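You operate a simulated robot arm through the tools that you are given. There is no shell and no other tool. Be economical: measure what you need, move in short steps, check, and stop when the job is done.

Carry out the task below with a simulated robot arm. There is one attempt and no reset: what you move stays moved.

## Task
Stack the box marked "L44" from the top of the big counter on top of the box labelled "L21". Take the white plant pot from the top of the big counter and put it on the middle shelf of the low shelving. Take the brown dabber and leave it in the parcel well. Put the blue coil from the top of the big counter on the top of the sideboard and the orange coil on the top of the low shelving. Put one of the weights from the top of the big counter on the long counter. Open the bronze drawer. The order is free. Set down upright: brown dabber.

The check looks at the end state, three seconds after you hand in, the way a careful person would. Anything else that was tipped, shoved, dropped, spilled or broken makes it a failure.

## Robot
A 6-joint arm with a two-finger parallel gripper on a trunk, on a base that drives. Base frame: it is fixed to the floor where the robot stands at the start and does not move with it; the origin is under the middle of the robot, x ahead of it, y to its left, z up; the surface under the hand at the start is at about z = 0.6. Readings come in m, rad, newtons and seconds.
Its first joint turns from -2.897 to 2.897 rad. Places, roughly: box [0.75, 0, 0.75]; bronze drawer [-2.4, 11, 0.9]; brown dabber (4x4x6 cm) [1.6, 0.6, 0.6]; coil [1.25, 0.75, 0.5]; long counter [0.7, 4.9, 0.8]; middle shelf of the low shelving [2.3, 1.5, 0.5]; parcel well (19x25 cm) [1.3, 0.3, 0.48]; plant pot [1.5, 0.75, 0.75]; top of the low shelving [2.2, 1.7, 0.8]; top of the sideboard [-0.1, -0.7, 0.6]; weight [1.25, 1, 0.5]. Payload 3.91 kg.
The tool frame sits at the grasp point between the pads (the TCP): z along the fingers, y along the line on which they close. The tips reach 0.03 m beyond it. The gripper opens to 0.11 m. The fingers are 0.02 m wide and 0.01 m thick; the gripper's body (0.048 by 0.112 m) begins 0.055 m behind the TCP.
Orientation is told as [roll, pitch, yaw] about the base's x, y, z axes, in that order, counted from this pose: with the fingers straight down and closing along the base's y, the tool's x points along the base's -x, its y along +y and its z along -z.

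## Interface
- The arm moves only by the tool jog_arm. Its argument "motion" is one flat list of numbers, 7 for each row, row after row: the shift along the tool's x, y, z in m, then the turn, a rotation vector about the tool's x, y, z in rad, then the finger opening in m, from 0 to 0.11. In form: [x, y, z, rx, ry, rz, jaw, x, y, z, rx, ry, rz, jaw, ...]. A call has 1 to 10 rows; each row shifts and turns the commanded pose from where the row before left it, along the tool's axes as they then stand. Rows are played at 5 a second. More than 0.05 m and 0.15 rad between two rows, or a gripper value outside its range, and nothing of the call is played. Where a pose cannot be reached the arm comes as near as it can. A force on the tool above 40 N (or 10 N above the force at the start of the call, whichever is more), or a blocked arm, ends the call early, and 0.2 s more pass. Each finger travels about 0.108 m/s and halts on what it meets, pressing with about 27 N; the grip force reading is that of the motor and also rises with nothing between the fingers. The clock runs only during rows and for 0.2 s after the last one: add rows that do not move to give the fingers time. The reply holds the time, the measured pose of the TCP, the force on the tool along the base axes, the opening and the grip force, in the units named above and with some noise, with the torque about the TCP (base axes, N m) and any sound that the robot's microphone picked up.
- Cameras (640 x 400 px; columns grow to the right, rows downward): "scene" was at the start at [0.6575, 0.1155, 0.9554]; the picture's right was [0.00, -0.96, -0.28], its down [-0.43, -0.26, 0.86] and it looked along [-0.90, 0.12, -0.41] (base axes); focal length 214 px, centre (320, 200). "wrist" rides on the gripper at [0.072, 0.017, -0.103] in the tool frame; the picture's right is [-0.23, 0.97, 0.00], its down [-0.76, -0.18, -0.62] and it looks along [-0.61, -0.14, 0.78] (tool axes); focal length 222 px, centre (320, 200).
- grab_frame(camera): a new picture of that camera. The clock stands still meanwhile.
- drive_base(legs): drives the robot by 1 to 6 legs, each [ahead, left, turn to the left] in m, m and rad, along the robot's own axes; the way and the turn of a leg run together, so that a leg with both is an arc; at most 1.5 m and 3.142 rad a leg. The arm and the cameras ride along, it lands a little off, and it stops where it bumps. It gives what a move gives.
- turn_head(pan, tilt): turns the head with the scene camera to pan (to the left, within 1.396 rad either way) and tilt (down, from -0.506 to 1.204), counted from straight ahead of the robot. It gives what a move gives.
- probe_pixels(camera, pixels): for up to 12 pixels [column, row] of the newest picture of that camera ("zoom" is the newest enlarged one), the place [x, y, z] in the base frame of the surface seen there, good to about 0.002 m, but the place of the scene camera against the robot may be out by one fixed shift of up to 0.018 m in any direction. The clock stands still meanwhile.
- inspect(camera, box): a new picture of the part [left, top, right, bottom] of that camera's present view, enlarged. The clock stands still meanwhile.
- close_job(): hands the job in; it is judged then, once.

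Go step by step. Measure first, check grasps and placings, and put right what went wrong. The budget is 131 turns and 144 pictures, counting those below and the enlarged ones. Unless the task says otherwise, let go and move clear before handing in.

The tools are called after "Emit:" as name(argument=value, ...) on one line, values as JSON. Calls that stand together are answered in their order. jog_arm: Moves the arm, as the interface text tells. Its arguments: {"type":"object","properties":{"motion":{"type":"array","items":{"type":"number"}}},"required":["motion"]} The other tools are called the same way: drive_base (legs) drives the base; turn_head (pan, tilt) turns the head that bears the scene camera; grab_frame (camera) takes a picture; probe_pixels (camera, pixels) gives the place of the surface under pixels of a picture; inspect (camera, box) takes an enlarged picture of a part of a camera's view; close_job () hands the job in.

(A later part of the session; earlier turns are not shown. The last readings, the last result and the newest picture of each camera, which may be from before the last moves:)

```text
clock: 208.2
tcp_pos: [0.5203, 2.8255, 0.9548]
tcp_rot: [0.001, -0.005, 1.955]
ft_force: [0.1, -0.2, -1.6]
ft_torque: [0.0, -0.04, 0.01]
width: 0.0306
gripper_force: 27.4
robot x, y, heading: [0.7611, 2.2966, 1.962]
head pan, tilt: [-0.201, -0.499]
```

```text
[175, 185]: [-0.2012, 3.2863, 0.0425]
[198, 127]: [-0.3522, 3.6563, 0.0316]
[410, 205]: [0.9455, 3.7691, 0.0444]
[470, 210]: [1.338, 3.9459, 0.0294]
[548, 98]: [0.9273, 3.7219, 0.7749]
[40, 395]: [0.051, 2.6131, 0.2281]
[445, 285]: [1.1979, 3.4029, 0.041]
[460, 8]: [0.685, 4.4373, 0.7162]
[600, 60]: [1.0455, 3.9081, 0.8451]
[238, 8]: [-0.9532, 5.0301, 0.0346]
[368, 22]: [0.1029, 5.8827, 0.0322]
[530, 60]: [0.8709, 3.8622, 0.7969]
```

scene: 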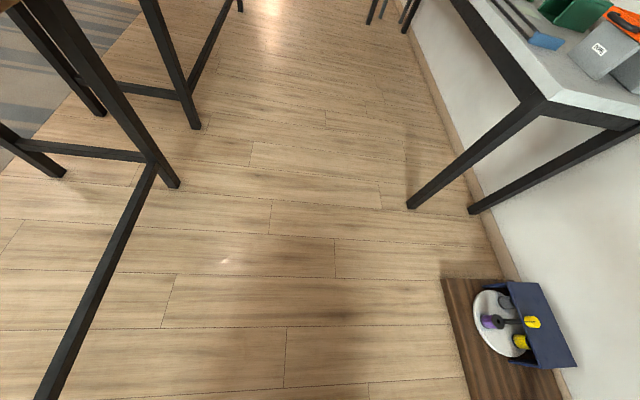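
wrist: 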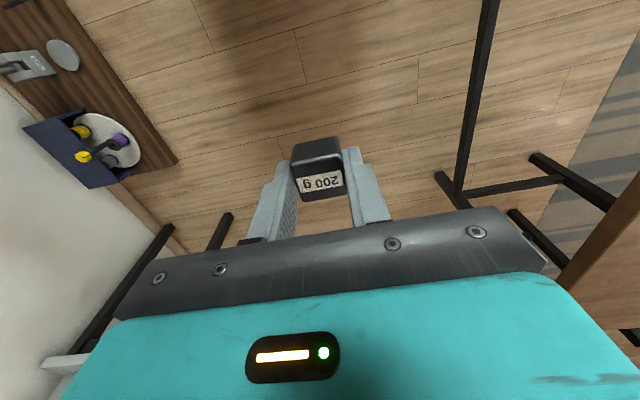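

The corridor is u 1.03–2.24; I drive 2.1 m along it and turn right to face the long counter (front edge u≈2.24, top z≈0.79).

Emit:
drive_base(legs=[[1.05, -0.02, -0.008], [1.05, -0.02, 0], [0, 0, -1.571]])

Emit:
turn_head(pan=0.0, tilt=-0.3)

Emit:
grab_frame(camera="scene")

Emit:
grab_frame(camera="wrist")

```text
clock: 222.4
tcp_pos: [0.6102, 4.4514, 0.9548]
tcp_rot: [0.001, -0.003, 0.299]
ft_force: [0.0, 0.2, -2.1]
ft_torque: [-0.01, 0.02, -0.01]
width: 0.0303
gripper_force: 26.7
robot x, y, heading: [0.0633, 4.2533, 0.3]
head pan, tilt: [-0.201, -0.499]
```

```text
clock: 223.2
tcp_pos: [0.6106, 4.4506, 0.9546]
tcp_rot: [0.0, -0.003, 0.298]
ft_force: [0.2, -0.5, -1.4]
ft_torque: [0.01, -0.02, -0.04]
width: 0.0305
gripper_force: 27.2
robot x, y, heading: [0.061, 4.2557, 0.298]
head pan, tilt: [0.0, -0.3]
```

```text
49 pictures are left
```

scene: 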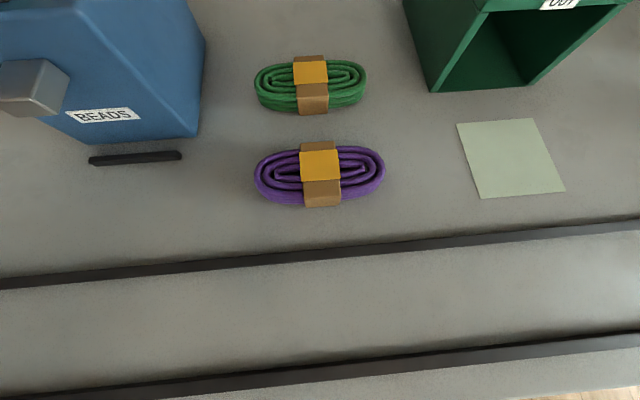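

```text
48 pictures are left
```

wrist: 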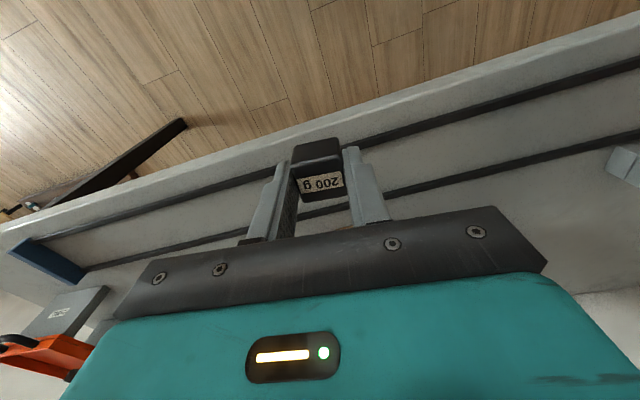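

A free flat area shows around (330,230)–(450,320) between strips in the scene view. I probe heights there.

Emit:
probe_pixels(camera="scene", pixels=[[430, 215], [430, 240], [430, 290], [430, 365], [430, 378], [420, 130], [150, 220], [320, 200], [500, 155], [540, 300], [430, 350]])

Emit:
probe_pixels(camera="wrist", pixels=[[400, 180], [420, 160], [420, 110], [430, 140], [470, 200], [400, 125], [250, 170]])

```text
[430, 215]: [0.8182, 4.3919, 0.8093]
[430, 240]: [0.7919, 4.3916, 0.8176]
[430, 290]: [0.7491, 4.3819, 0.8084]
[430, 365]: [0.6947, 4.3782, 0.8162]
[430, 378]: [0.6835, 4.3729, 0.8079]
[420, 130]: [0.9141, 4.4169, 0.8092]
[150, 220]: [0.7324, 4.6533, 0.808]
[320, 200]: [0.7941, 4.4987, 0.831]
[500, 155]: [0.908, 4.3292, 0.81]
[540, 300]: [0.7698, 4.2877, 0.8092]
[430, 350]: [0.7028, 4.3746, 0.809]
```

```text
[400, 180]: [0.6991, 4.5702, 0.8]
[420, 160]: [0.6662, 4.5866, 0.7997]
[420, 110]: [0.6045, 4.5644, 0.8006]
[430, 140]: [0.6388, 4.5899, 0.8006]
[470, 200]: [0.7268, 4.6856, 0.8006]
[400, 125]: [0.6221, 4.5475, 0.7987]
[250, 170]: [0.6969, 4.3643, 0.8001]
```

Counter top z=0.800, with two 8 mm raised strips at u≈2.266 and 2.361; between them lies a free 7 cm band. I move over its middle, square up, and descend to z≈0.85.

Emit:
jog_arm(motion=[-0.0342, 0.0027, 0, 0, 0, 0, 0.015, -0.0342, 0.0027, 0, 0, 0, 0, 0.015, -0.0342, 0.0027, 0, 0, 0, -0.08, 0.015, 0, 0, 0.04, 0, 0, 0, 0.015, 0, 0, 0.04, 0, 0, 0, 0.015, 0, 0, 0, 0, 0, 0, 0.015])

Emit:
grab_frame(camera="wrist")

Emit:
turn_head(pan=0.0, tilt=0.5)

Emit:
grab_frame(camera="scene")

```text
clock: 224.6
tcp_pos: [0.71, 4.4899, 0.8736]
tcp_rot: [-0.001, -0.003, 0.379]
ft_force: [0.9, -0.1, -2.0]
ft_torque: [0.02, 0.0, 0.01]
width: 0.0304
gripper_force: 26.4
robot x, y, heading: [0.0609, 4.2548, 0.301]
head pan, tilt: [0.0, -0.3]
```

```text
47 pictures are left
```

wrist: 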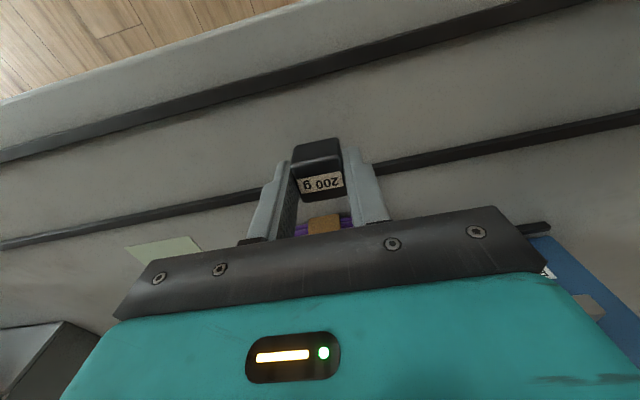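

```text
clock: 225.7
tcp_pos: [0.711, 4.4901, 0.8736]
tcp_rot: [0.001, -0.003, 0.379]
ft_force: [-0.2, 0.2, -2.2]
ft_torque: [-0.02, -0.03, -0.01]
width: 0.0307
gripper_force: 27.3
robot x, y, heading: [0.0649, 4.2558, 0.302]
head pan, tilt: [0.0, 0.499]
```

```text
46 pictures are left
```

scene: 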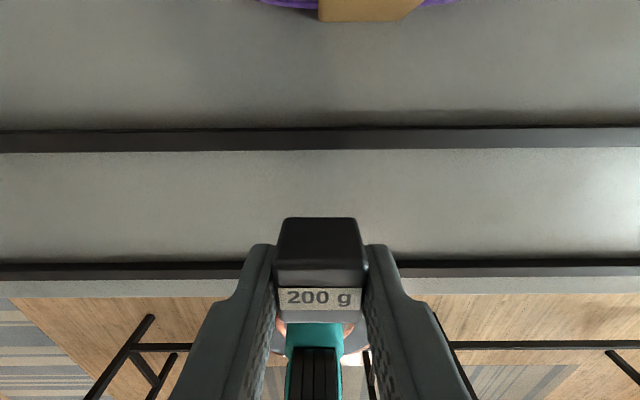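

I verify the strip lines near the weight.

Emit:
probe_pixels(camera="wrist", pixels=[[300, 80], [305, 68], [420, 158], [220, 203], [420, 165], [310, 110], [470, 40]])

```text
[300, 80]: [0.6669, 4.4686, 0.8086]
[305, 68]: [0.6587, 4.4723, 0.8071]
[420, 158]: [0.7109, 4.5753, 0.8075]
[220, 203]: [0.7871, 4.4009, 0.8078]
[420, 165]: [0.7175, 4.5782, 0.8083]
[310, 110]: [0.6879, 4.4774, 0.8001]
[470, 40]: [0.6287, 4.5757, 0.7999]
```

Weight spans u≈2.30–2.337, between strips at ≤2.272 and ≥2.346. I nudge 5 mm back and lower to contact.

Emit:
jog_arm(motion=[0.005, 0, 0.02, 0, 0, 0, 0.015, 0, 0, 0.015, 0, 0, 0, 0.015, 0, 0, 0.001, 0, 0, 0, 0.015, 0, 0, 0, 0, 0, 0, 0.015])

Emit:
jog_arm(motion=[0, 0, 0.001, 0, 0, 0, 0.015, 0, 0, 0.0008, 0, 0, 0, 0.015, 0, 0, 0, 0, 0, 0, 0.015])

```text
clock: 226.7
tcp_pos: [0.7018, 4.4884, 0.84]
tcp_rot: [0.001, -0.005, 0.378]
ft_force: [0.0, 0.7, -2.1]
ft_torque: [-0.01, 0.03, 0.01]
width: 0.0302
gripper_force: 26.7
robot x, y, heading: [0.0627, 4.255, 0.299]
head pan, tilt: [0.0, 0.499]
```

```text
clock: 227.5
tcp_pos: [0.703, 4.488, 0.8369]
tcp_rot: [0.001, -0.001, 0.379]
ft_force: [-0.9, -0.1, -2.5]
ft_torque: [-0.04, -0.03, -0.01]
width: 0.0304
gripper_force: 27.1
robot x, y, heading: [0.0645, 4.257, 0.303]
head pan, tilt: [0.0, 0.499]
```

Emit:
jog_arm(motion=[0, 0, 0.0008, 0, 0, 0, 0.015, 0, 0, 0.0008, 0, 0, 0, 0.015, 0, 0, 0, 0, 0, 0, 0.015])

```text
clock: 228.3
tcp_pos: [0.7021, 4.4878, 0.8352]
tcp_rot: [0.001, -0.004, 0.378]
ft_force: [-0.5, 0.9, -2.3]
ft_torque: [0.01, 0.01, -0.02]
width: 0.0302
gripper_force: 27.0
robot x, y, heading: [0.0609, 4.2571, 0.301]
head pan, tilt: [0.0, 0.499]
```

Emit:
jog_arm(motion=[0, 0, 0.0008, 0, 0, 0, 0.015, 0, 0, 0.0006, 0, 0, 0, 0.015, 0, 0, 0, 0, 0, 0, 0.015])

```text
clock: 229.1
tcp_pos: [0.7013, 4.4869, 0.836]
tcp_rot: [0.0, -0.006, 0.379]
ft_force: [8.8, 2.2, 26.1]
ft_torque: [0.02, 0.03, -0.02]
width: 0.0305
gripper_force: 26.5
robot x, y, heading: [0.0652, 4.2578, 0.305]
head pan, tilt: [0.0, 0.499]
```

Contact; I ease up 1 mm, open a little, and rise.

Emit:
jog_arm(motion=[0, 0, -0.001, 0, 0, 0, 0.015, 0, 0, 0, 0, 0, 0, 0.05, 0, 0, 0, 0, 0, 0, 0.06, 0, 0, 0, 0, 0, 0, 0.06, 0, 0, -0.04, 0, 0, 0, 0.06, 0, 0, -0.05, 0, 0, 0, 0.06, 0, 0, -0.04, 0, 0, 0, 0.06, 0.05, 0, 0, 0, 0, 0, 0.06, 0.05, 0, 0, 0, 0, 0, 0.06])

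Emit:
turn_head(pan=0.0, tilt=0.0)

Emit:
grab_frame(camera="scene")

```text
clock: 231.1
tcp_pos: [0.6109, 4.4501, 0.9655]
tcp_rot: [-0.001, -0.002, 0.38]
ft_force: [0.0, -0.2, -0.2]
ft_torque: [0.0, 0.06, -0.01]
width: 0.06
gripper_force: 0.0
robot x, y, heading: [0.0596, 4.253, 0.303]
head pan, tilt: [0.0, 0.499]
```

```text
clock: 232.0
tcp_pos: [0.6114, 4.4499, 0.9663]
tcp_rot: [0.0, -0.004, 0.377]
ft_force: [0.8, 0.2, 0.4]
ft_torque: [-0.04, -0.02, 0.03]
width: 0.06
gripper_force: 0.0
robot x, y, heading: [0.0633, 4.2494, 0.3]
head pan, tilt: [0.0, 0.0]
```

```text
45 pictures are left
```

scene: 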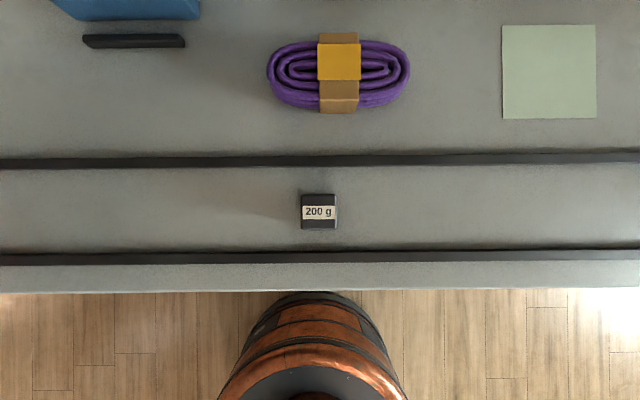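

The 200 g weight sits in the free band. Now for the bronze drawer: I turn to +v and look ahead.

Emit:
drive_base(legs=[[-0.05, 0, 0], [0, 0, 1.649]])

Emit:
turn_head(pan=0.0, tilt=-0.506)

Emit:
jog_arm(motion=[0, 0, 0, 0, -0.15, 0, 0.03, 0, 0, 0, 0, -0.15, 0, 0.03, 0, 0, 0, 0, -0.15, 0, 0.03, 0, 0, 0, 0, -0.15, 0, 0.03])

Emit:
grab_frame(camera="scene")

```text
clock: 236.9
tcp_pos: [-0.2004, 4.779, 0.9665]
tcp_rot: [-0.001, -0.002, 1.988]
ft_force: [0.1, 0.3, -0.1]
ft_torque: [0.0, 0.0, -0.03]
width: 0.0598
gripper_force: 0.1
robot x, y, heading: [0.013, 4.244, 1.91]
head pan, tilt: [0.0, 0.0]
```

```text
clock: 237.8
tcp_pos: [-0.2001, 4.7796, 0.9657]
tcp_rot: [0.0, -0.002, 1.99]
ft_force: [0.4, 0.6, 0.0]
ft_torque: [0.03, -0.01, -0.02]
width: 0.0601
gripper_force: 0.0
robot x, y, heading: [0.0136, 4.2407, 1.906]
head pan, tilt: [0.0, -0.499]
```

```text
clock: 238.8
tcp_pos: [-0.2011, 4.7805, 0.9655]
tcp_rot: [-0.002, -0.605, 1.987]
ft_force: [-0.2, -0.2, -0.8]
ft_torque: [-0.01, -0.01, 0.0]
width: 0.0299
gripper_force: 0.0
robot x, y, heading: [0.0139, 4.2399, 1.906]
head pan, tilt: [0.0, -0.499]
```

```text
44 pictures are left
```

scene: 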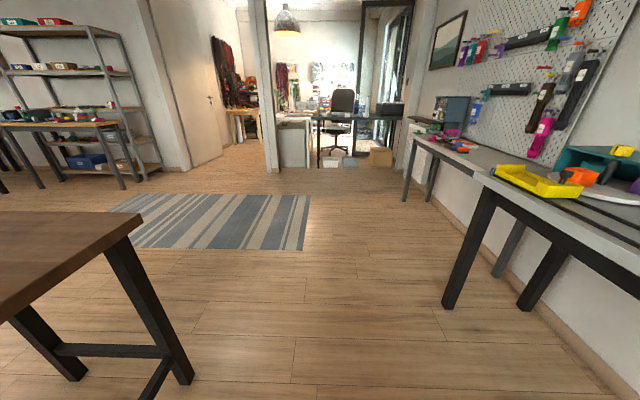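

There's an opening to an office ahead; a white drawer cabinet stands at (295,140). I zoom in there and probe.

Emit:
inspect(camera="scene", box=[220, 60, 460, 210])

Emit:
probe_pixels(camera="scene", pixels=[[297, 140], [310, 165], [400, 170], [275, 170], [372, 155], [330, 162], [345, 110], [130, 240], [300, 200], [185, 375], [405, 195], [300, 118]])

```text
2.67 times, centred on (340, 135) of scene
```

zoom: 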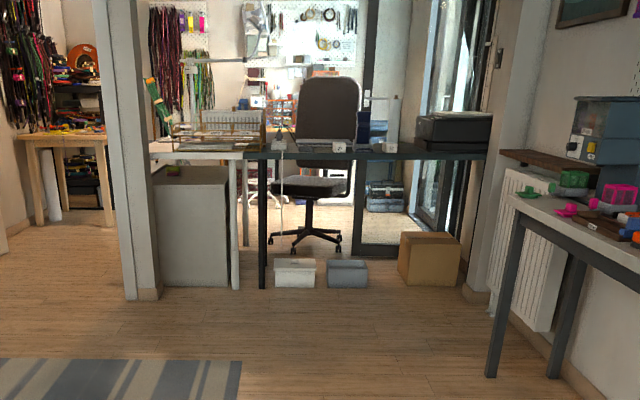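

```text
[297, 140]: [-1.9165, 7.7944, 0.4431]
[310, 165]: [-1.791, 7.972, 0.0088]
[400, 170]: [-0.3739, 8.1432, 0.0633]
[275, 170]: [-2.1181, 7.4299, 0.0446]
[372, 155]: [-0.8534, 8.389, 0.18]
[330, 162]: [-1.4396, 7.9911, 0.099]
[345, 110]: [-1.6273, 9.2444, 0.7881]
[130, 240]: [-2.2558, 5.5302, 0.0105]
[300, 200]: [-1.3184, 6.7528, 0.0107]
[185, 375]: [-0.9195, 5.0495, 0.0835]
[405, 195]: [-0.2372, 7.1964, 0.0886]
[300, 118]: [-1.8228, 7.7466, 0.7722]
```

The opening ahead is blocked by desks (v≈7.9–8.1); a passage lies left of the post at (-2.12,7.43). I drive 2.3 m further and look toward it.

Emit:
drive_base(legs=[[1.15, 0, 0.043], [1.15, 0, 0]])

Emit:
turn_head(pan=0.5, tilt=-0.506)

Emit:
grab_frame(camera="scene")

```text
clock: 250.2
tcp_pos: [-1.0402, 6.9343, 0.967]
tcp_rot: [-0.003, -0.603, 2.024]
ft_force: [0.3, 0.4, 0.2]
ft_torque: [0.02, 0.0, -0.01]
width: 0.03
gripper_force: 0.0
robot x, y, heading: [-0.8058, 6.4018, 1.942]
head pan, tilt: [0.0, -0.499]
```

```text
clock: 251.1
tcp_pos: [-1.0408, 6.9352, 0.9676]
tcp_rot: [-0.002, -0.604, 2.022]
ft_force: [0.3, 0.2, -0.4]
ft_torque: [0.01, 0.02, -0.02]
width: 0.0299
gripper_force: 0.0
robot x, y, heading: [-0.8081, 6.4031, 1.945]
head pan, tilt: [0.499, -0.499]
```

```text
42 pictures are left
```

scene: 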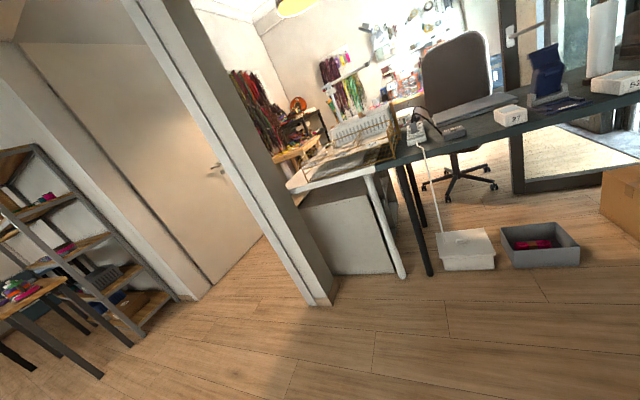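

A passage between the door wall (210,290) and the post (322,300). I probe its width and what lies beyond.

Emit:
probe_pixels(camera="scene", pixels=[[208, 288], [318, 302], [262, 238], [255, 265], [290, 160], [300, 130], [340, 270], [400, 275], [310, 150], [395, 205], [180, 298], [320, 130]])

Emit:
inspect(camera="scene", box=[200, 60, 440, 210])

```text
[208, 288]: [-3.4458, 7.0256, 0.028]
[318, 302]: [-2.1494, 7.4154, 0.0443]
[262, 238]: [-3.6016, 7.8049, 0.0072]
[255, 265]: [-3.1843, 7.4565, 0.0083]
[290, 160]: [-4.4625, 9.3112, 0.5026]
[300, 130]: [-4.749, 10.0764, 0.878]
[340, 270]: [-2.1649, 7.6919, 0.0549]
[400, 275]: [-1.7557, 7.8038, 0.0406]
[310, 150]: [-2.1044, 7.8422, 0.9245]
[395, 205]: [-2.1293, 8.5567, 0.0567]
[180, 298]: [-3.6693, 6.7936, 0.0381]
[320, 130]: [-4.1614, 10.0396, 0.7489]
```

```text
2.67 times, centred on (320, 135) of scene
```

zoom: 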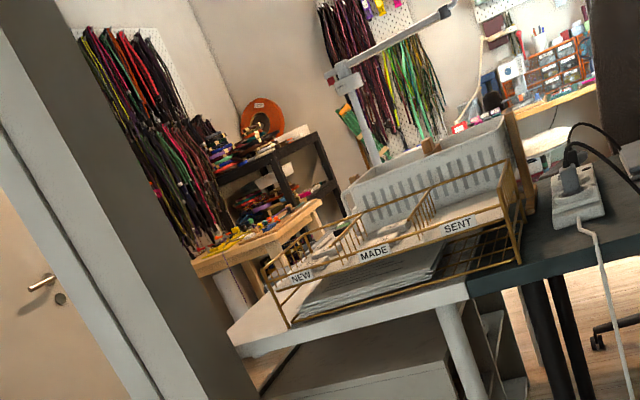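

Passage runs u -0.6…0.74 at v≈7.7. I drive diagonally to u≈0.15, through it, then look right-ahead for the drawer.

Emit:
drive_base(legs=[[0.85, 1.45, 0.004], [1.3, 0, 0]])

Emit:
turn_head(pan=-0.6, tilt=-0.506)

Emit:
grab_frame(camera="scene")

```text
refused: leg 1 is longer than a leg can be; nothing moved
```

```text
clock: 252.4
tcp_pos: [-1.0414, 6.9331, 0.9669]
tcp_rot: [-0.001, -0.604, 2.023]
ft_force: [0.3, -0.6, -0.3]
ft_torque: [-0.01, -0.01, 0.0]
width: 0.0299
gripper_force: 0.1
robot x, y, heading: [-0.8034, 6.4061, 1.949]
head pan, tilt: [-0.6, -0.499]
```

```text
40 pictures are left
```

scene: 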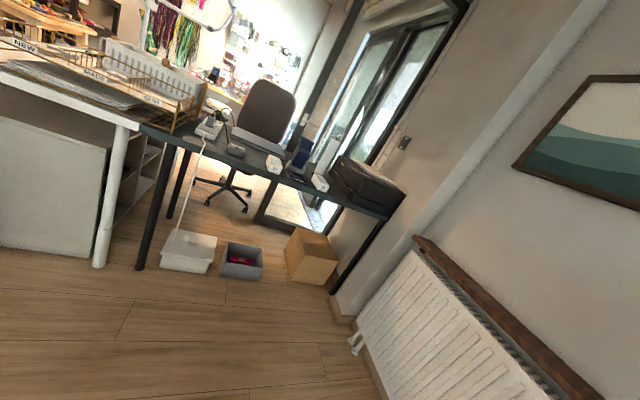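

The leg was too long; I split it.

Emit:
drive_base(legs=[[0.4, 0.72, 0], [0.4, 0.73, 0], [1.3, 0, 0]])

Emit:
turn_head(pan=-0.5, tilt=-0.506)

Emit:
grab_frame(camera="scene")

```text
clock: 267.0
tcp_pos: [-3.1379, 8.3603, 0.9665]
tcp_rot: [-0.002, -0.603, 2.01]
ft_force: [0.0, -0.6, -0.8]
ft_torque: [-0.01, 0.01, -0.02]
width: 0.0301
gripper_force: 0.0
robot x, y, heading: [-2.9126, 7.8255, 1.934]
head pan, tilt: [-0.6, -0.499]
```

```text
clock: 267.7
tcp_pos: [-3.1382, 8.3597, 0.9663]
tcp_rot: [-0.002, -0.604, 2.008]
ft_force: [-0.8, 0.2, 0.0]
ft_torque: [-0.05, -0.03, -0.01]
width: 0.0301
gripper_force: 0.1
robot x, y, heading: [-2.9099, 7.8278, 1.933]
head pan, tilt: [-0.499, -0.499]
```

```text
39 pictures are left
```

scene: 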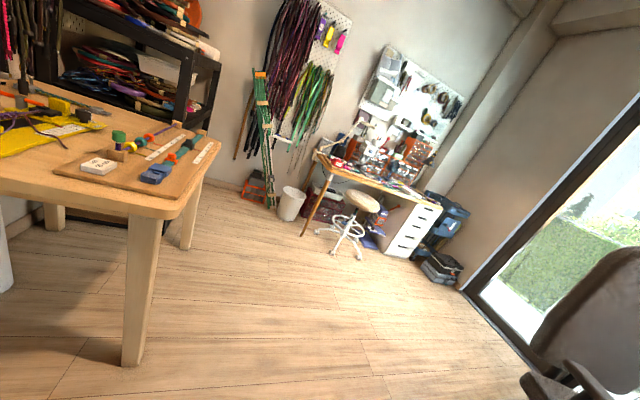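

A bench stands at (370,180) with a white drawer unit and small items on top. I zoom to find the bronze drawer.

Emit:
inspect(camera="scene", box=[280, 80, 480, 290])

Emit:
probe_pixels(camera="scene", pixels=[[345, 170], [415, 225], [440, 205], [360, 255], [132, 355], [205, 150], [463, 285], [302, 235], [400, 160], [525, 380]])

```text
1.90 times, centred on (380, 185) of scene
```

zoom: 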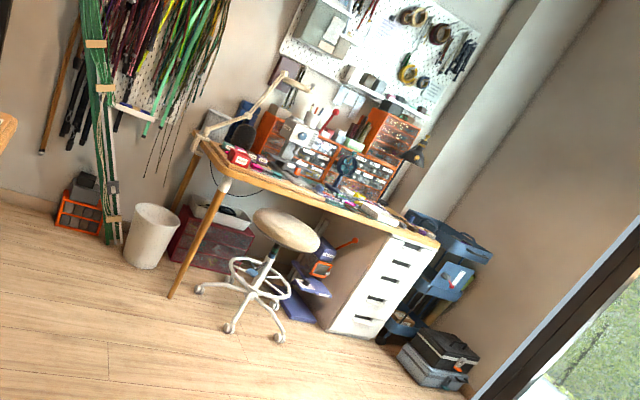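

```text
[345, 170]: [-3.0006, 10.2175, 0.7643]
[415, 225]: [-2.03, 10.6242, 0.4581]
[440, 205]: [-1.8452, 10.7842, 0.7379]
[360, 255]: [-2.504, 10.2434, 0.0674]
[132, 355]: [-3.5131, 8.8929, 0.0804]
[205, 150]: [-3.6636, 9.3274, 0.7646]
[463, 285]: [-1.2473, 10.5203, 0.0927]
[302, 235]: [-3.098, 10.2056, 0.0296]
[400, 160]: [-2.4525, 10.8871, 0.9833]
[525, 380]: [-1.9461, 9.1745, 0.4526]
```

Small orange-framed drawer organisers stand on the bench near (-2.5,10.9,0.9). I drive closer, between table and chair, and zoom.

Emit:
drive_base(legs=[[0.55, -0.28, 0.015], [0.55, -0.28, 0]])

Emit:
turn_head(pan=-0.6, tilt=-0.45)

Emit:
grab_frame(camera="scene")

Emit:
inspect(camera="scene", box=[240, 60, 440, 185])

```text
clock: 270.9
tcp_pos: [-3.0722, 8.8997, 0.9663]
tcp_rot: [-0.001, -0.605, 1.933]
ft_force: [-0.5, 0.0, -0.4]
ft_torque: [0.0, 0.03, 0.0]
width: 0.0298
gripper_force: 0.0
robot x, y, heading: [-2.8856, 8.3533, 1.857]
head pan, tilt: [-0.499, -0.499]
stopped in leg 1: the robot was blocked; the commanded pose is now the measured one
```

```text
clock: 271.6
tcp_pos: [-3.0725, 8.8998, 0.9672]
tcp_rot: [-0.003, -0.603, 1.934]
ft_force: [-0.6, 0.6, -0.3]
ft_torque: [0.0, -0.02, -0.02]
width: 0.0298
gripper_force: 0.1
robot x, y, heading: [-2.8858, 8.3525, 1.86]
head pan, tilt: [-0.6, -0.45]
```

```text
37 pictures are left
```

scene: 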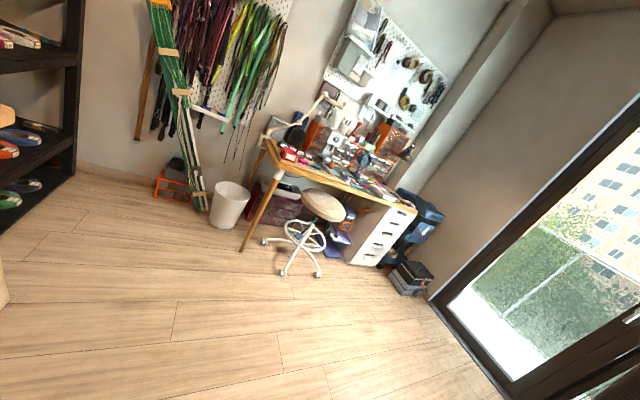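

```text
3.20 times, centred on (340, 122) of scene
```

zoom: 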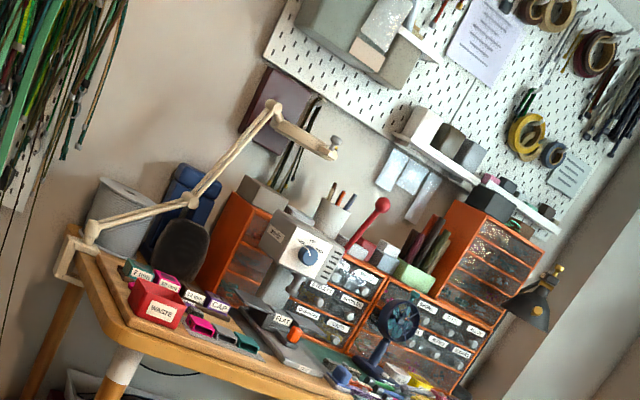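

The base bumped something at u≈0.40, v≈8.83. I look around it: right side and down/back.

Emit:
turn_head(pan=-1.39, tilt=0.3)

Emit:
grab_frame(camera="scene")

Emit:
turn_head(pan=0.3, tilt=0.3)

Emit:
grab_frame(camera="scene")

```text
clock: 272.7
tcp_pos: [-3.0724, 8.8992, 0.9659]
tcp_rot: [-0.002, -0.604, 1.934]
ft_force: [-1.1, -0.8, -0.3]
ft_torque: [0.03, -0.01, -0.02]
width: 0.0298
gripper_force: 0.1
robot x, y, heading: [-2.8857, 8.3483, 1.852]
head pan, tilt: [-1.389, 0.3]
```

```text
35 pictures are left
```

scene: 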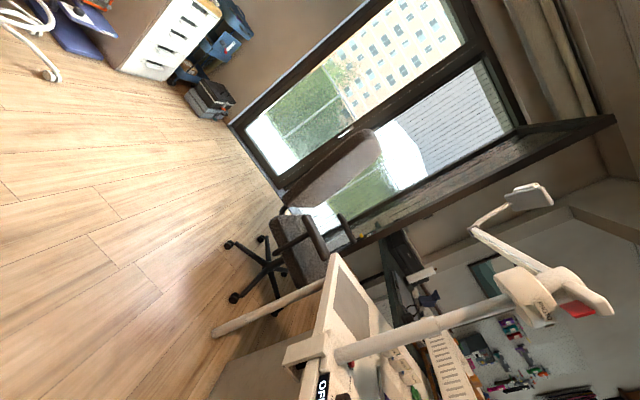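

```text
clock: 274.4
tcp_pos: [-3.0726, 8.8997, 0.9663]
tcp_rot: [-0.001, -0.604, 1.934]
ft_force: [0.2, 0.2, 0.5]
ft_torque: [-0.01, -0.02, 0.0]
width: 0.0299
gripper_force: 0.1
robot x, y, heading: [-2.8903, 8.3518, 1.862]
head pan, tilt: [0.3, 0.3]
```

```text
34 pictures are left
```

scene: 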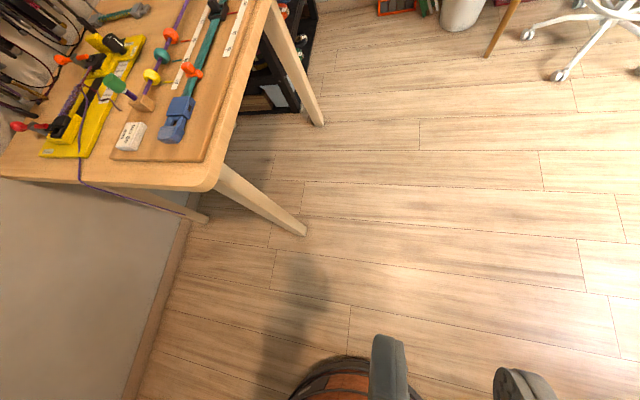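

A white desk leg near (213,332) of the right-side view is likely what I touched. I re-view it and probe its place and the table leg's.

Emit:
probe_pixels(camera="scene", pixels=[[305, 233], [320, 123], [218, 185], [330, 360], [200, 218]])

Emit:
turn_head(pan=-1.39, tilt=0.5)

Emit:
grab_frame(camera="scene")

Emit:
probe_pixels(camera="scene", pixels=[[213, 332], [240, 320], [150, 300], [100, 300], [220, 370], [250, 280], [290, 290], [180, 340], [330, 250], [300, 350], [260, 350], [140, 360]])

```text
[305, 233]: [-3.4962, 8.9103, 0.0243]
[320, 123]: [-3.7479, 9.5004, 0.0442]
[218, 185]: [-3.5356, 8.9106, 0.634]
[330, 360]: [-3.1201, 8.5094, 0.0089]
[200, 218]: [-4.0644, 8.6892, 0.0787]
```

```text
clock: 276.1
tcp_pos: [-3.0727, 8.9, 0.9666]
tcp_rot: [-0.002, -0.606, 1.934]
ft_force: [0.5, 0.3, 0.4]
ft_torque: [-0.01, 0.01, 0.02]
width: 0.0299
gripper_force: 0.0
robot x, y, heading: [-2.8867, 8.3485, 1.859]
head pan, tilt: [-1.389, 0.499]
```

```text
33 pictures are left
```

scene: 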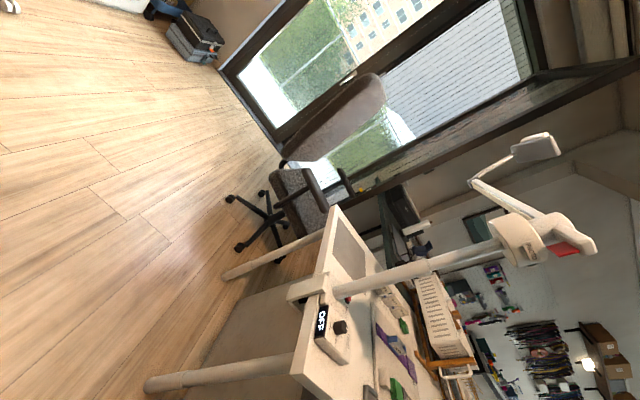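

```text
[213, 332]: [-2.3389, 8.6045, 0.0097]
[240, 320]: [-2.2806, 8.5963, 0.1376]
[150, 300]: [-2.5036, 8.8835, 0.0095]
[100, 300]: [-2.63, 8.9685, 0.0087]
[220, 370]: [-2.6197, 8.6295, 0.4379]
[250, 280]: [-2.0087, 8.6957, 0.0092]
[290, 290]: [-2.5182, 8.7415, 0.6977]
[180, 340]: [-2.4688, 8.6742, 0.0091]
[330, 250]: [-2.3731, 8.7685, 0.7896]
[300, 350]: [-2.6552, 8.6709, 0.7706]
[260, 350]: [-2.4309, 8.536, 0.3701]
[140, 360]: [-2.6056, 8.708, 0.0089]
```

Desk's rear corner/leg is near (u 0.72, v 9.0), the table leg near (0.04, 9.57). I back left to (0.09,8.94), turn to heading 1.25, and pass midway between them.

Emit:
drive_base(legs=[[0.06, 0.319, 0], [0.026, 0, -0.607], [0.93, 0, 0]])

Emit:
turn_head(pan=0.0, tilt=-0.45)

Emit:
grab_frame(camera="scene")

Emit:
inspect(camera="scene", box=[200, 0, 520, 200])

```text
clock: 284.5
tcp_pos: [-2.7443, 9.7823, 0.9666]
tcp_rot: [-0.002, -0.605, 1.318]
ft_force: [-0.2, 1.1, 0.7]
ft_torque: [0.0, 0.0, 0.02]
width: 0.0298
gripper_force: 0.2
robot x, y, heading: [-2.9095, 9.2245, 1.245]
head pan, tilt: [-1.389, 0.499]
```

```text
clock: 286.0
tcp_pos: [-2.7428, 9.7821, 0.9661]
tcp_rot: [0.0, -0.604, 1.318]
ft_force: [-0.3, -0.4, 1.9]
ft_torque: [0.0, -0.02, 0.0]
width: 0.0298
gripper_force: 0.0
robot x, y, heading: [-2.9071, 9.2237, 1.245]
head pan, tilt: [0.0, -0.45]
```

```text
32 pictures are left
```

scene: 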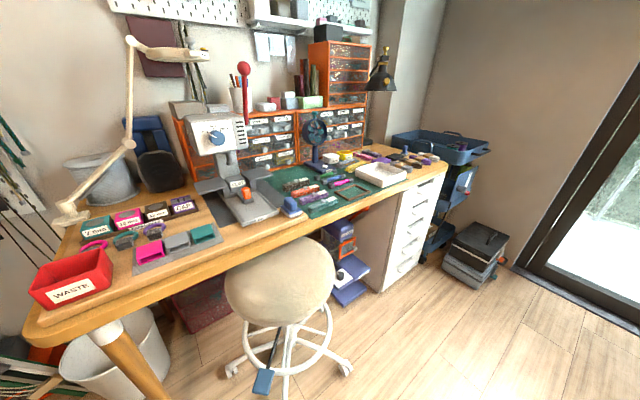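

```text
2.00 times, centred on (360, 100) of scene
```

zoom: 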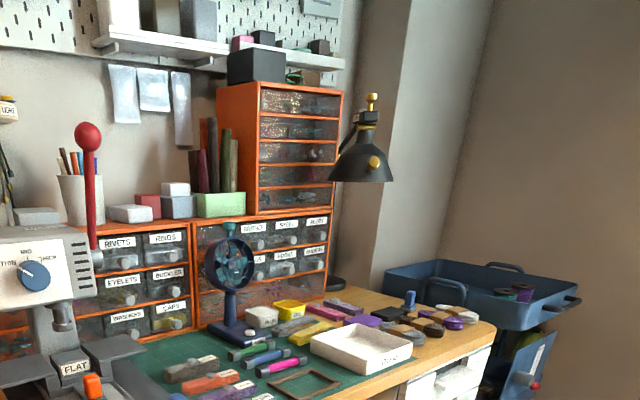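

Labelled small drawers: left unit (RIVETS, RINGS…), right unit with other labels near scene (335,125). I zoom on those and probe positions.

Emit:
inspect(camera="scene", box=[295, 100, 375, 150])

Emit:
probe_pixels(camera="scene", pixels=[[325, 127], [345, 116], [360, 125], [300, 150], [367, 105], [320, 165], [345, 160], [290, 385], [380, 175], [316, 130], [425, 195], [440, 170]])

```text
8.00 times, centred on (335, 125) of scene
```

zoom: 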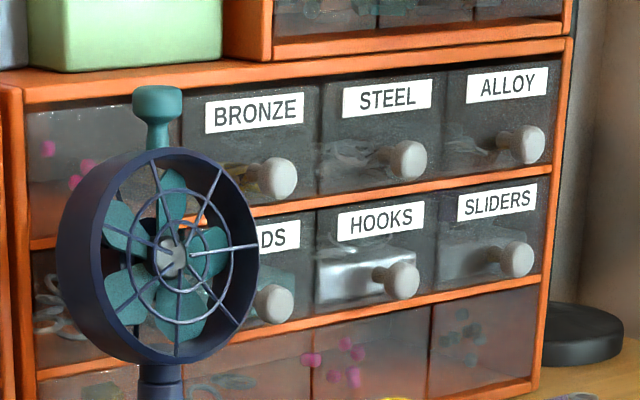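

```text
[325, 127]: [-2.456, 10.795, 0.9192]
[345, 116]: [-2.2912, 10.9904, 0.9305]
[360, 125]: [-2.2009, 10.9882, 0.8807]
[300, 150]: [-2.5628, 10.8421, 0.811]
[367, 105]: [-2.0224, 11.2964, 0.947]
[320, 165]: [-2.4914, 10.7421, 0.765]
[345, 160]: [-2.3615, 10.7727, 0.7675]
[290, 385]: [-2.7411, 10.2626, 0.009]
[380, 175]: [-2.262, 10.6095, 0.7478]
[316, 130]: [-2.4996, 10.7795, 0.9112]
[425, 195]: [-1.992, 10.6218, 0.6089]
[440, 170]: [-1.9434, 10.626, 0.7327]
```

The BRONZE drawer is in the top row, knob at zoom (277,178). Before moving I locate stool and chair wheels precisely, plus the knob and the fan.

Emit:
probe_pixels(camera="zoom", pixels=[[277, 178], [250, 115], [300, 130], [255, 190], [245, 210], [160, 100], [500, 90], [410, 160], [395, 100], [330, 20]])

Emit:
probe_pixels(camera="scene", pixels=[[346, 371], [350, 320], [232, 372], [285, 398], [310, 240], [333, 270], [290, 330], [380, 290], [420, 262], [480, 285]])

Emit:
turn_head(pan=-1.2, tilt=-0.1)

Emit:
grab_frame(camera="scene")

```text
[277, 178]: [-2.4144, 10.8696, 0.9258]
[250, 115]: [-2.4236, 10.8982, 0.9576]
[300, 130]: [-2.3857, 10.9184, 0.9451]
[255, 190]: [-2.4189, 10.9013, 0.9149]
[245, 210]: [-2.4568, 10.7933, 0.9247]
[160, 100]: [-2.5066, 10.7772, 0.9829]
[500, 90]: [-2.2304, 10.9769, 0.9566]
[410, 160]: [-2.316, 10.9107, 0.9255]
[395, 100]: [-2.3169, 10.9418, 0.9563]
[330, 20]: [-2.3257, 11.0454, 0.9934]
```

```text
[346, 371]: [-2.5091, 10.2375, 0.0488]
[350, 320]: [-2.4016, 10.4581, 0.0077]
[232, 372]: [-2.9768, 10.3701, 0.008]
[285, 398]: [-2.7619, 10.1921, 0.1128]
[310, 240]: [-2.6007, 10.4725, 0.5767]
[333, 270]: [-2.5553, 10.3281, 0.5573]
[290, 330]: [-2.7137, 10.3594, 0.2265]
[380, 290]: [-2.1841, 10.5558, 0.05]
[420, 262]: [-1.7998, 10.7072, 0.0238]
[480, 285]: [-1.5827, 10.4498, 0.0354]
```

```text
clock: 287.4
tcp_pos: [-2.744, 9.7817, 0.9663]
tcp_rot: [-0.003, -0.605, 1.318]
ft_force: [-0.6, 0.1, 0.4]
ft_torque: [0.0, -0.02, 0.02]
width: 0.0299
gripper_force: 0.0
robot x, y, heading: [-2.9075, 9.2272, 1.242]
head pan, tilt: [-1.201, -0.099]
```

```text
29 pictures are left
```

scene: 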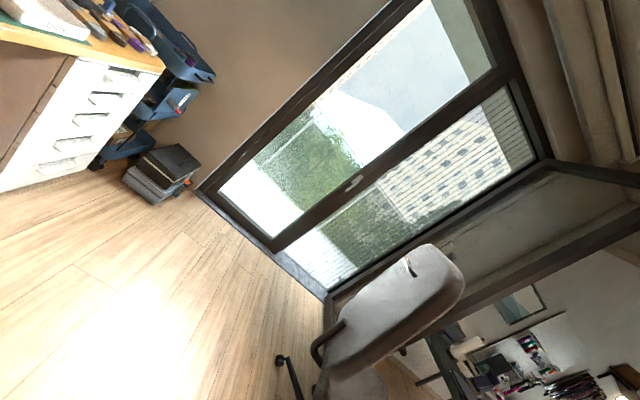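

Knob is at about (u 1.775, v 11.0, z 0.917); the fan's edge is at u≈1.71. Stool is clear of a path at v≈9.9. I probe the chair wheel and turn in place to heading 2.13.

Emit:
probe_pixels(camera="scene", pixels=[[280, 361], [300, 395], [330, 345], [440, 250], [320, 390]])

Emit:
drive_base(legs=[[0, 0, 0.888]])

```text
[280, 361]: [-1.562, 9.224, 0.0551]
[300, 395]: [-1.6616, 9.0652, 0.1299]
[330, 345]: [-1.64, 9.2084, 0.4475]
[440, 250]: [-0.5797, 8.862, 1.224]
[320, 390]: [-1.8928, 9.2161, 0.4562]
```

```text
clock: 290.1
tcp_pos: [-3.2324, 9.707, 0.9661]
tcp_rot: [-0.001, -0.603, 2.198]
ft_force: [-1.1, -0.5, -0.4]
ft_torque: [0.02, -0.01, -0.02]
width: 0.0298
gripper_force: 0.1
robot x, y, heading: [-2.9087, 9.2282, 2.119]
head pan, tilt: [-1.201, -0.099]
```

Chair wheels reach only v≈9.2, so the way is clear. I slide to u≈1.95, v≈10.05.

Emit:
drive_base(legs=[[0.05, -0.65, 0.006], [0.122, -0.65, 0.006]])

Emit:
turn_head(pan=0.0, tilt=-0.506)

Emit:
grab_frame(camera="scene")

Emit:
grab_frame(camera="wrist")

```text
clock: 296.9
tcp_pos: [-2.2281, 10.5318, 0.9671]
tcp_rot: [-0.003, -0.604, 2.208]
ft_force: [0.1, 1.3, -0.4]
ft_torque: [-0.01, 0.01, 0.01]
width: 0.0298
gripper_force: 0.1
robot x, y, heading: [-1.9024, 10.058, 2.122]
head pan, tilt: [-1.201, -0.099]
```

```text
clock: 298.3
tcp_pos: [-2.2299, 10.5329, 0.9668]
tcp_rot: [0.0, -0.603, 2.209]
ft_force: [0.5, 0.3, 0.2]
ft_torque: [0.0, 0.02, 0.0]
width: 0.03
gripper_force: 0.0
robot x, y, heading: [-1.8943, 10.0527, 2.125]
head pan, tilt: [0.0, -0.499]
```

```text
28 pictures are left
```

scene: 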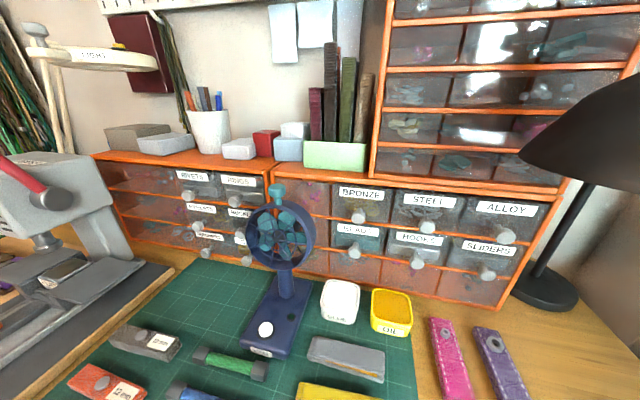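

```text
27 pictures are left
```

wrist: 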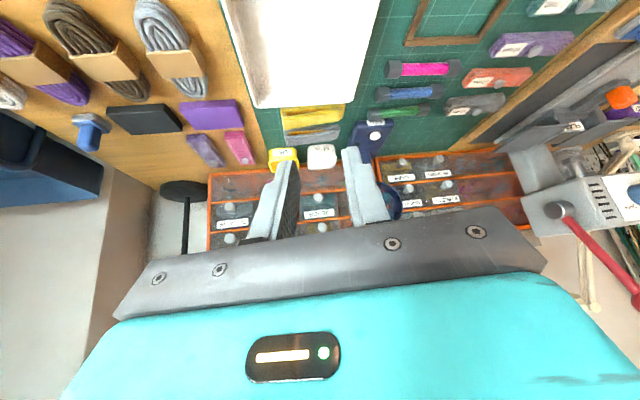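

BRONZE knob at (358,216), fan right edge (315,235), lamp shade at (580,120). I probe them in a zoom.

Emit:
inspect(camera="scene", box=[300, 170, 420, 260])

Emit:
probe_pixels(camera="scene", pixels=[[358, 215], [358, 218], [340, 205], [385, 208], [314, 235], [525, 155], [560, 100], [580, 165], [335, 160], [295, 290]])

```text
4.44 times, centred on (360, 215) of scene
```

zoom: 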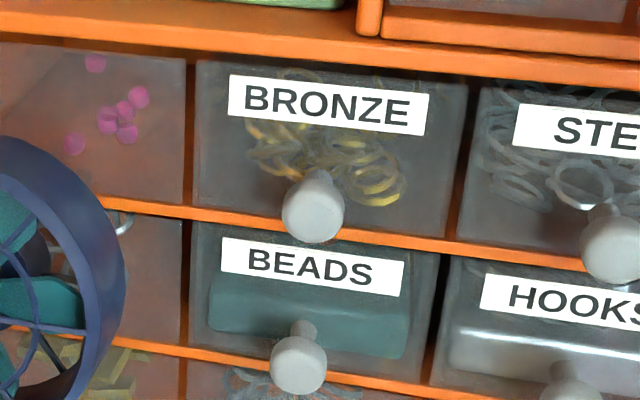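

```text
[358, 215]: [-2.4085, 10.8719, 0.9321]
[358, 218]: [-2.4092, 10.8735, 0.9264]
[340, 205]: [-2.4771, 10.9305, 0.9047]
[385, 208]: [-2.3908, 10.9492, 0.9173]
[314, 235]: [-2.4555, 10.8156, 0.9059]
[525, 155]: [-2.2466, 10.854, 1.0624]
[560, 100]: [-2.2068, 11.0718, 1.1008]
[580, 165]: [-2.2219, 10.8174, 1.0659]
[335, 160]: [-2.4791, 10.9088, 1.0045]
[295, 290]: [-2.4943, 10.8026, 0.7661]
```

I fold the head, shift sideways to the knob's line, pitch up halfway and move forward in stages.

Emit:
turn_head(pan=0.0, tilt=1.2)

Emit:
jog_arm(motion=[0, -0.0334, 0, 0, 0, 0, 0.03, 0, -0.0333, 0, 0, 0, 0, 0.03, 0, 0, 0, 0, -0.117, 0, 0.03, 0, 0, 0, 0, -0.117, 0, 0.03, 0, 0, 0, 0, -0.116, 0, 0.03, -0.0232, 0, 0.0326, 0, 0, 0, 0.05, -0.0232, 0, 0.0326, 0, 0, 0, 0.05, -0.0232, 0, 0.0326, 0, 0, 0, 0.05, 0, 0, 0, 0, 0, 0, 0.05])

Emit:
grab_frame(camera="wrist")

```text
clock: 300.1
tcp_pos: [-2.2292, 10.5333, 0.9671]
tcp_rot: [-0.004, -0.604, 2.208]
ft_force: [-0.3, -0.4, -0.6]
ft_torque: [0.01, 0.01, -0.01]
width: 0.0302
gripper_force: 0.1
robot x, y, heading: [-1.9048, 10.0504, 2.128]
head pan, tilt: [0.0, 1.201]
```

```text
clock: 302.1
tcp_pos: [-2.2456, 10.6689, 0.9679]
tcp_rot: [-0.002, -0.953, 2.207]
ft_force: [0.5, -0.3, -0.6]
ft_torque: [0.02, 0.0, -0.01]
width: 0.0501
gripper_force: 0.1
robot x, y, heading: [-1.9013, 10.0573, 2.125]
head pan, tilt: [0.0, 1.201]
```

```text
25 pictures are left
```

wrist: 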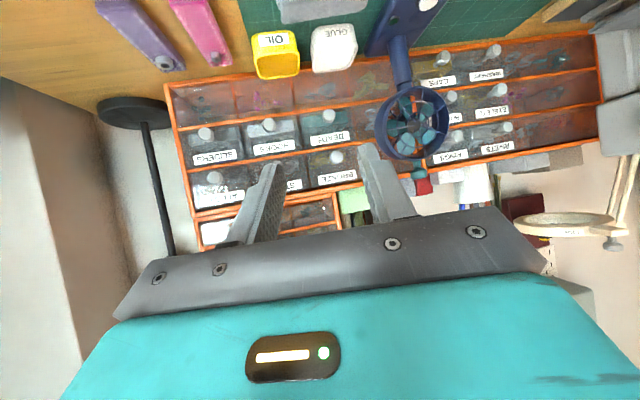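

BRONZE knob is visible at wrist (337,157). I probe it precisely, with fan edge and face.

Emit:
probe_pixels(camera="wrist", pixels=[[337, 155], [337, 158], [334, 157], [340, 157], [345, 172], [330, 170], [385, 140], [329, 116], [390, 110], [378, 155]])

Emit:
inspect(camera="wrist", box=[280, 110, 400, 200])

```text
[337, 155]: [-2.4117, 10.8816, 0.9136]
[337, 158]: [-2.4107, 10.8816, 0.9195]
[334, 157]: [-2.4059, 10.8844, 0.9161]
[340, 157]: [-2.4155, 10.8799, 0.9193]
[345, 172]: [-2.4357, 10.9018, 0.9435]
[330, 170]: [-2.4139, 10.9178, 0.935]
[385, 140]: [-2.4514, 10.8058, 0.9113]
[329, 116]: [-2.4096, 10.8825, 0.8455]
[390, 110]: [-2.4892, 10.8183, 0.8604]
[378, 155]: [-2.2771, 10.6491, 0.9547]
```

```text
4.44 times, centred on (340, 155) of wrist
```

zoom: 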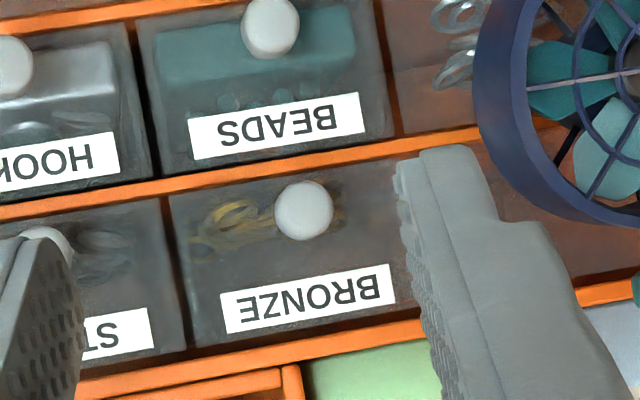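

Knob front is at (-2.411,10.8815,0.917); lateral error only 4 mm, fan 8 cm to the side. I pitch to ~18° below horizontal and approach to 10 cm.

Emit:
jog_arm(motion=[0, 0, 0, 0, -0.15, 0, 0.05, 0, 0, 0, 0, -0.15, 0, 0.05, -0.0012, 0.001, 0.0444, 0, 0, 0, 0.05, -0.0012, 0.001, 0.0444, 0, 0, 0, 0.05, -0.0012, 0.001, 0.0444, 0, 0, 0, 0.05, -0.0012, 0.001, 0.0444, 0, 0, 0, 0.05, 0, 0, 0, 0, 0, 0, 0.05])

Emit:
grab_frame(camera="wrist")

```text
clock: 303.7
tcp_pos: [-2.3509, 10.8047, 0.9156]
tcp_rot: [-0.004, -1.253, 2.21]
ft_force: [-0.2, 0.0, 0.0]
ft_torque: [0.0, -0.02, 0.01]
width: 0.0502
gripper_force: 0.0
robot x, y, heading: [-1.8987, 10.0533, 2.129]
head pan, tilt: [0.0, 1.201]
```

```text
23 pictures are left
```

wrist: 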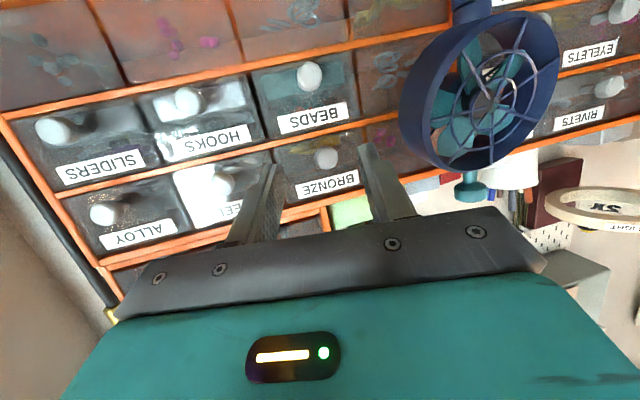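

Knob (325,158) lies centred between the fingers. I advance 9 cm, raise 6 mm and check.

Emit:
jog_arm(motion=[-0.017, 0, 0.0418, 0, 0, 0, 0.05, -0.017, 0, 0.0418, 0, 0, 0, 0.05, 0, 0, 0, 0, 0, 0, 0.05])

Emit:
grab_frame(camera="wrist")

```text
clock: 304.5
tcp_pos: [-2.4041, 10.8764, 0.9225]
tcp_rot: [-0.001, -1.252, 2.208]
ft_force: [15.3, -22.2, -9.1]
ft_torque: [-0.45, 0.08, -0.92]
width: 0.0494
gripper_force: 0.1
robot x, y, heading: [-1.8997, 10.0526, 2.133]
head pan, tilt: [0.0, 1.201]
```

```text
22 pictures are left
```

wrist: 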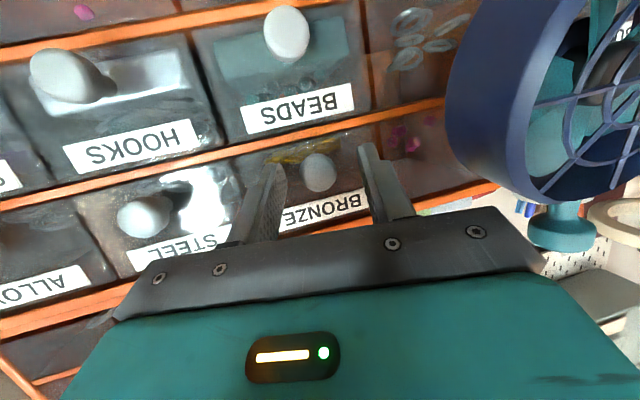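

A fingertip touches the drawer front (27 N). I back off 5 mm and close on the knob.

Emit:
jog_arm(motion=[0.0016, 0, -0.0048, 0, 0, 0, 0.05, 0, 0, 0, 0, 0, 0, 0.03, 0, 0, 0, 0, 0, 0, 0.01, 0, 0, 0, 0, 0, 0, 0.01, 0, 0, 0, 0, 0, 0, 0.01])

Emit:
grab_frame(camera="wrist")

```text
clock: 305.7
tcp_pos: [-2.4008, 10.872, 0.9238]
tcp_rot: [0.001, -1.255, 2.207]
ft_force: [13.9, 7.6, 8.3]
ft_torque: [0.22, 0.01, -0.47]
width: 0.0221
gripper_force: 45.1
robot x, y, heading: [-1.8999, 10.0568, 2.133]
head pan, tilt: [0.0, 1.201]
```

```text
21 pictures are left
```

wrist: 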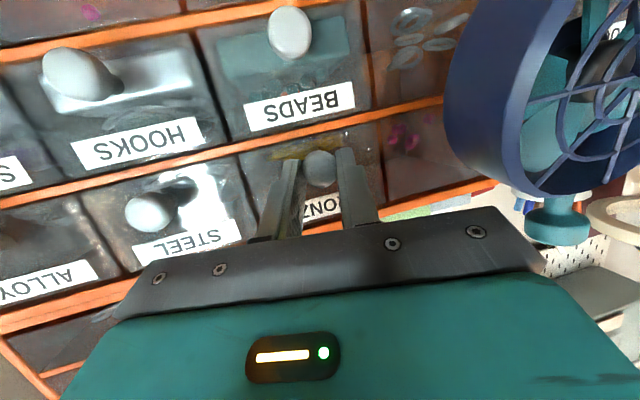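

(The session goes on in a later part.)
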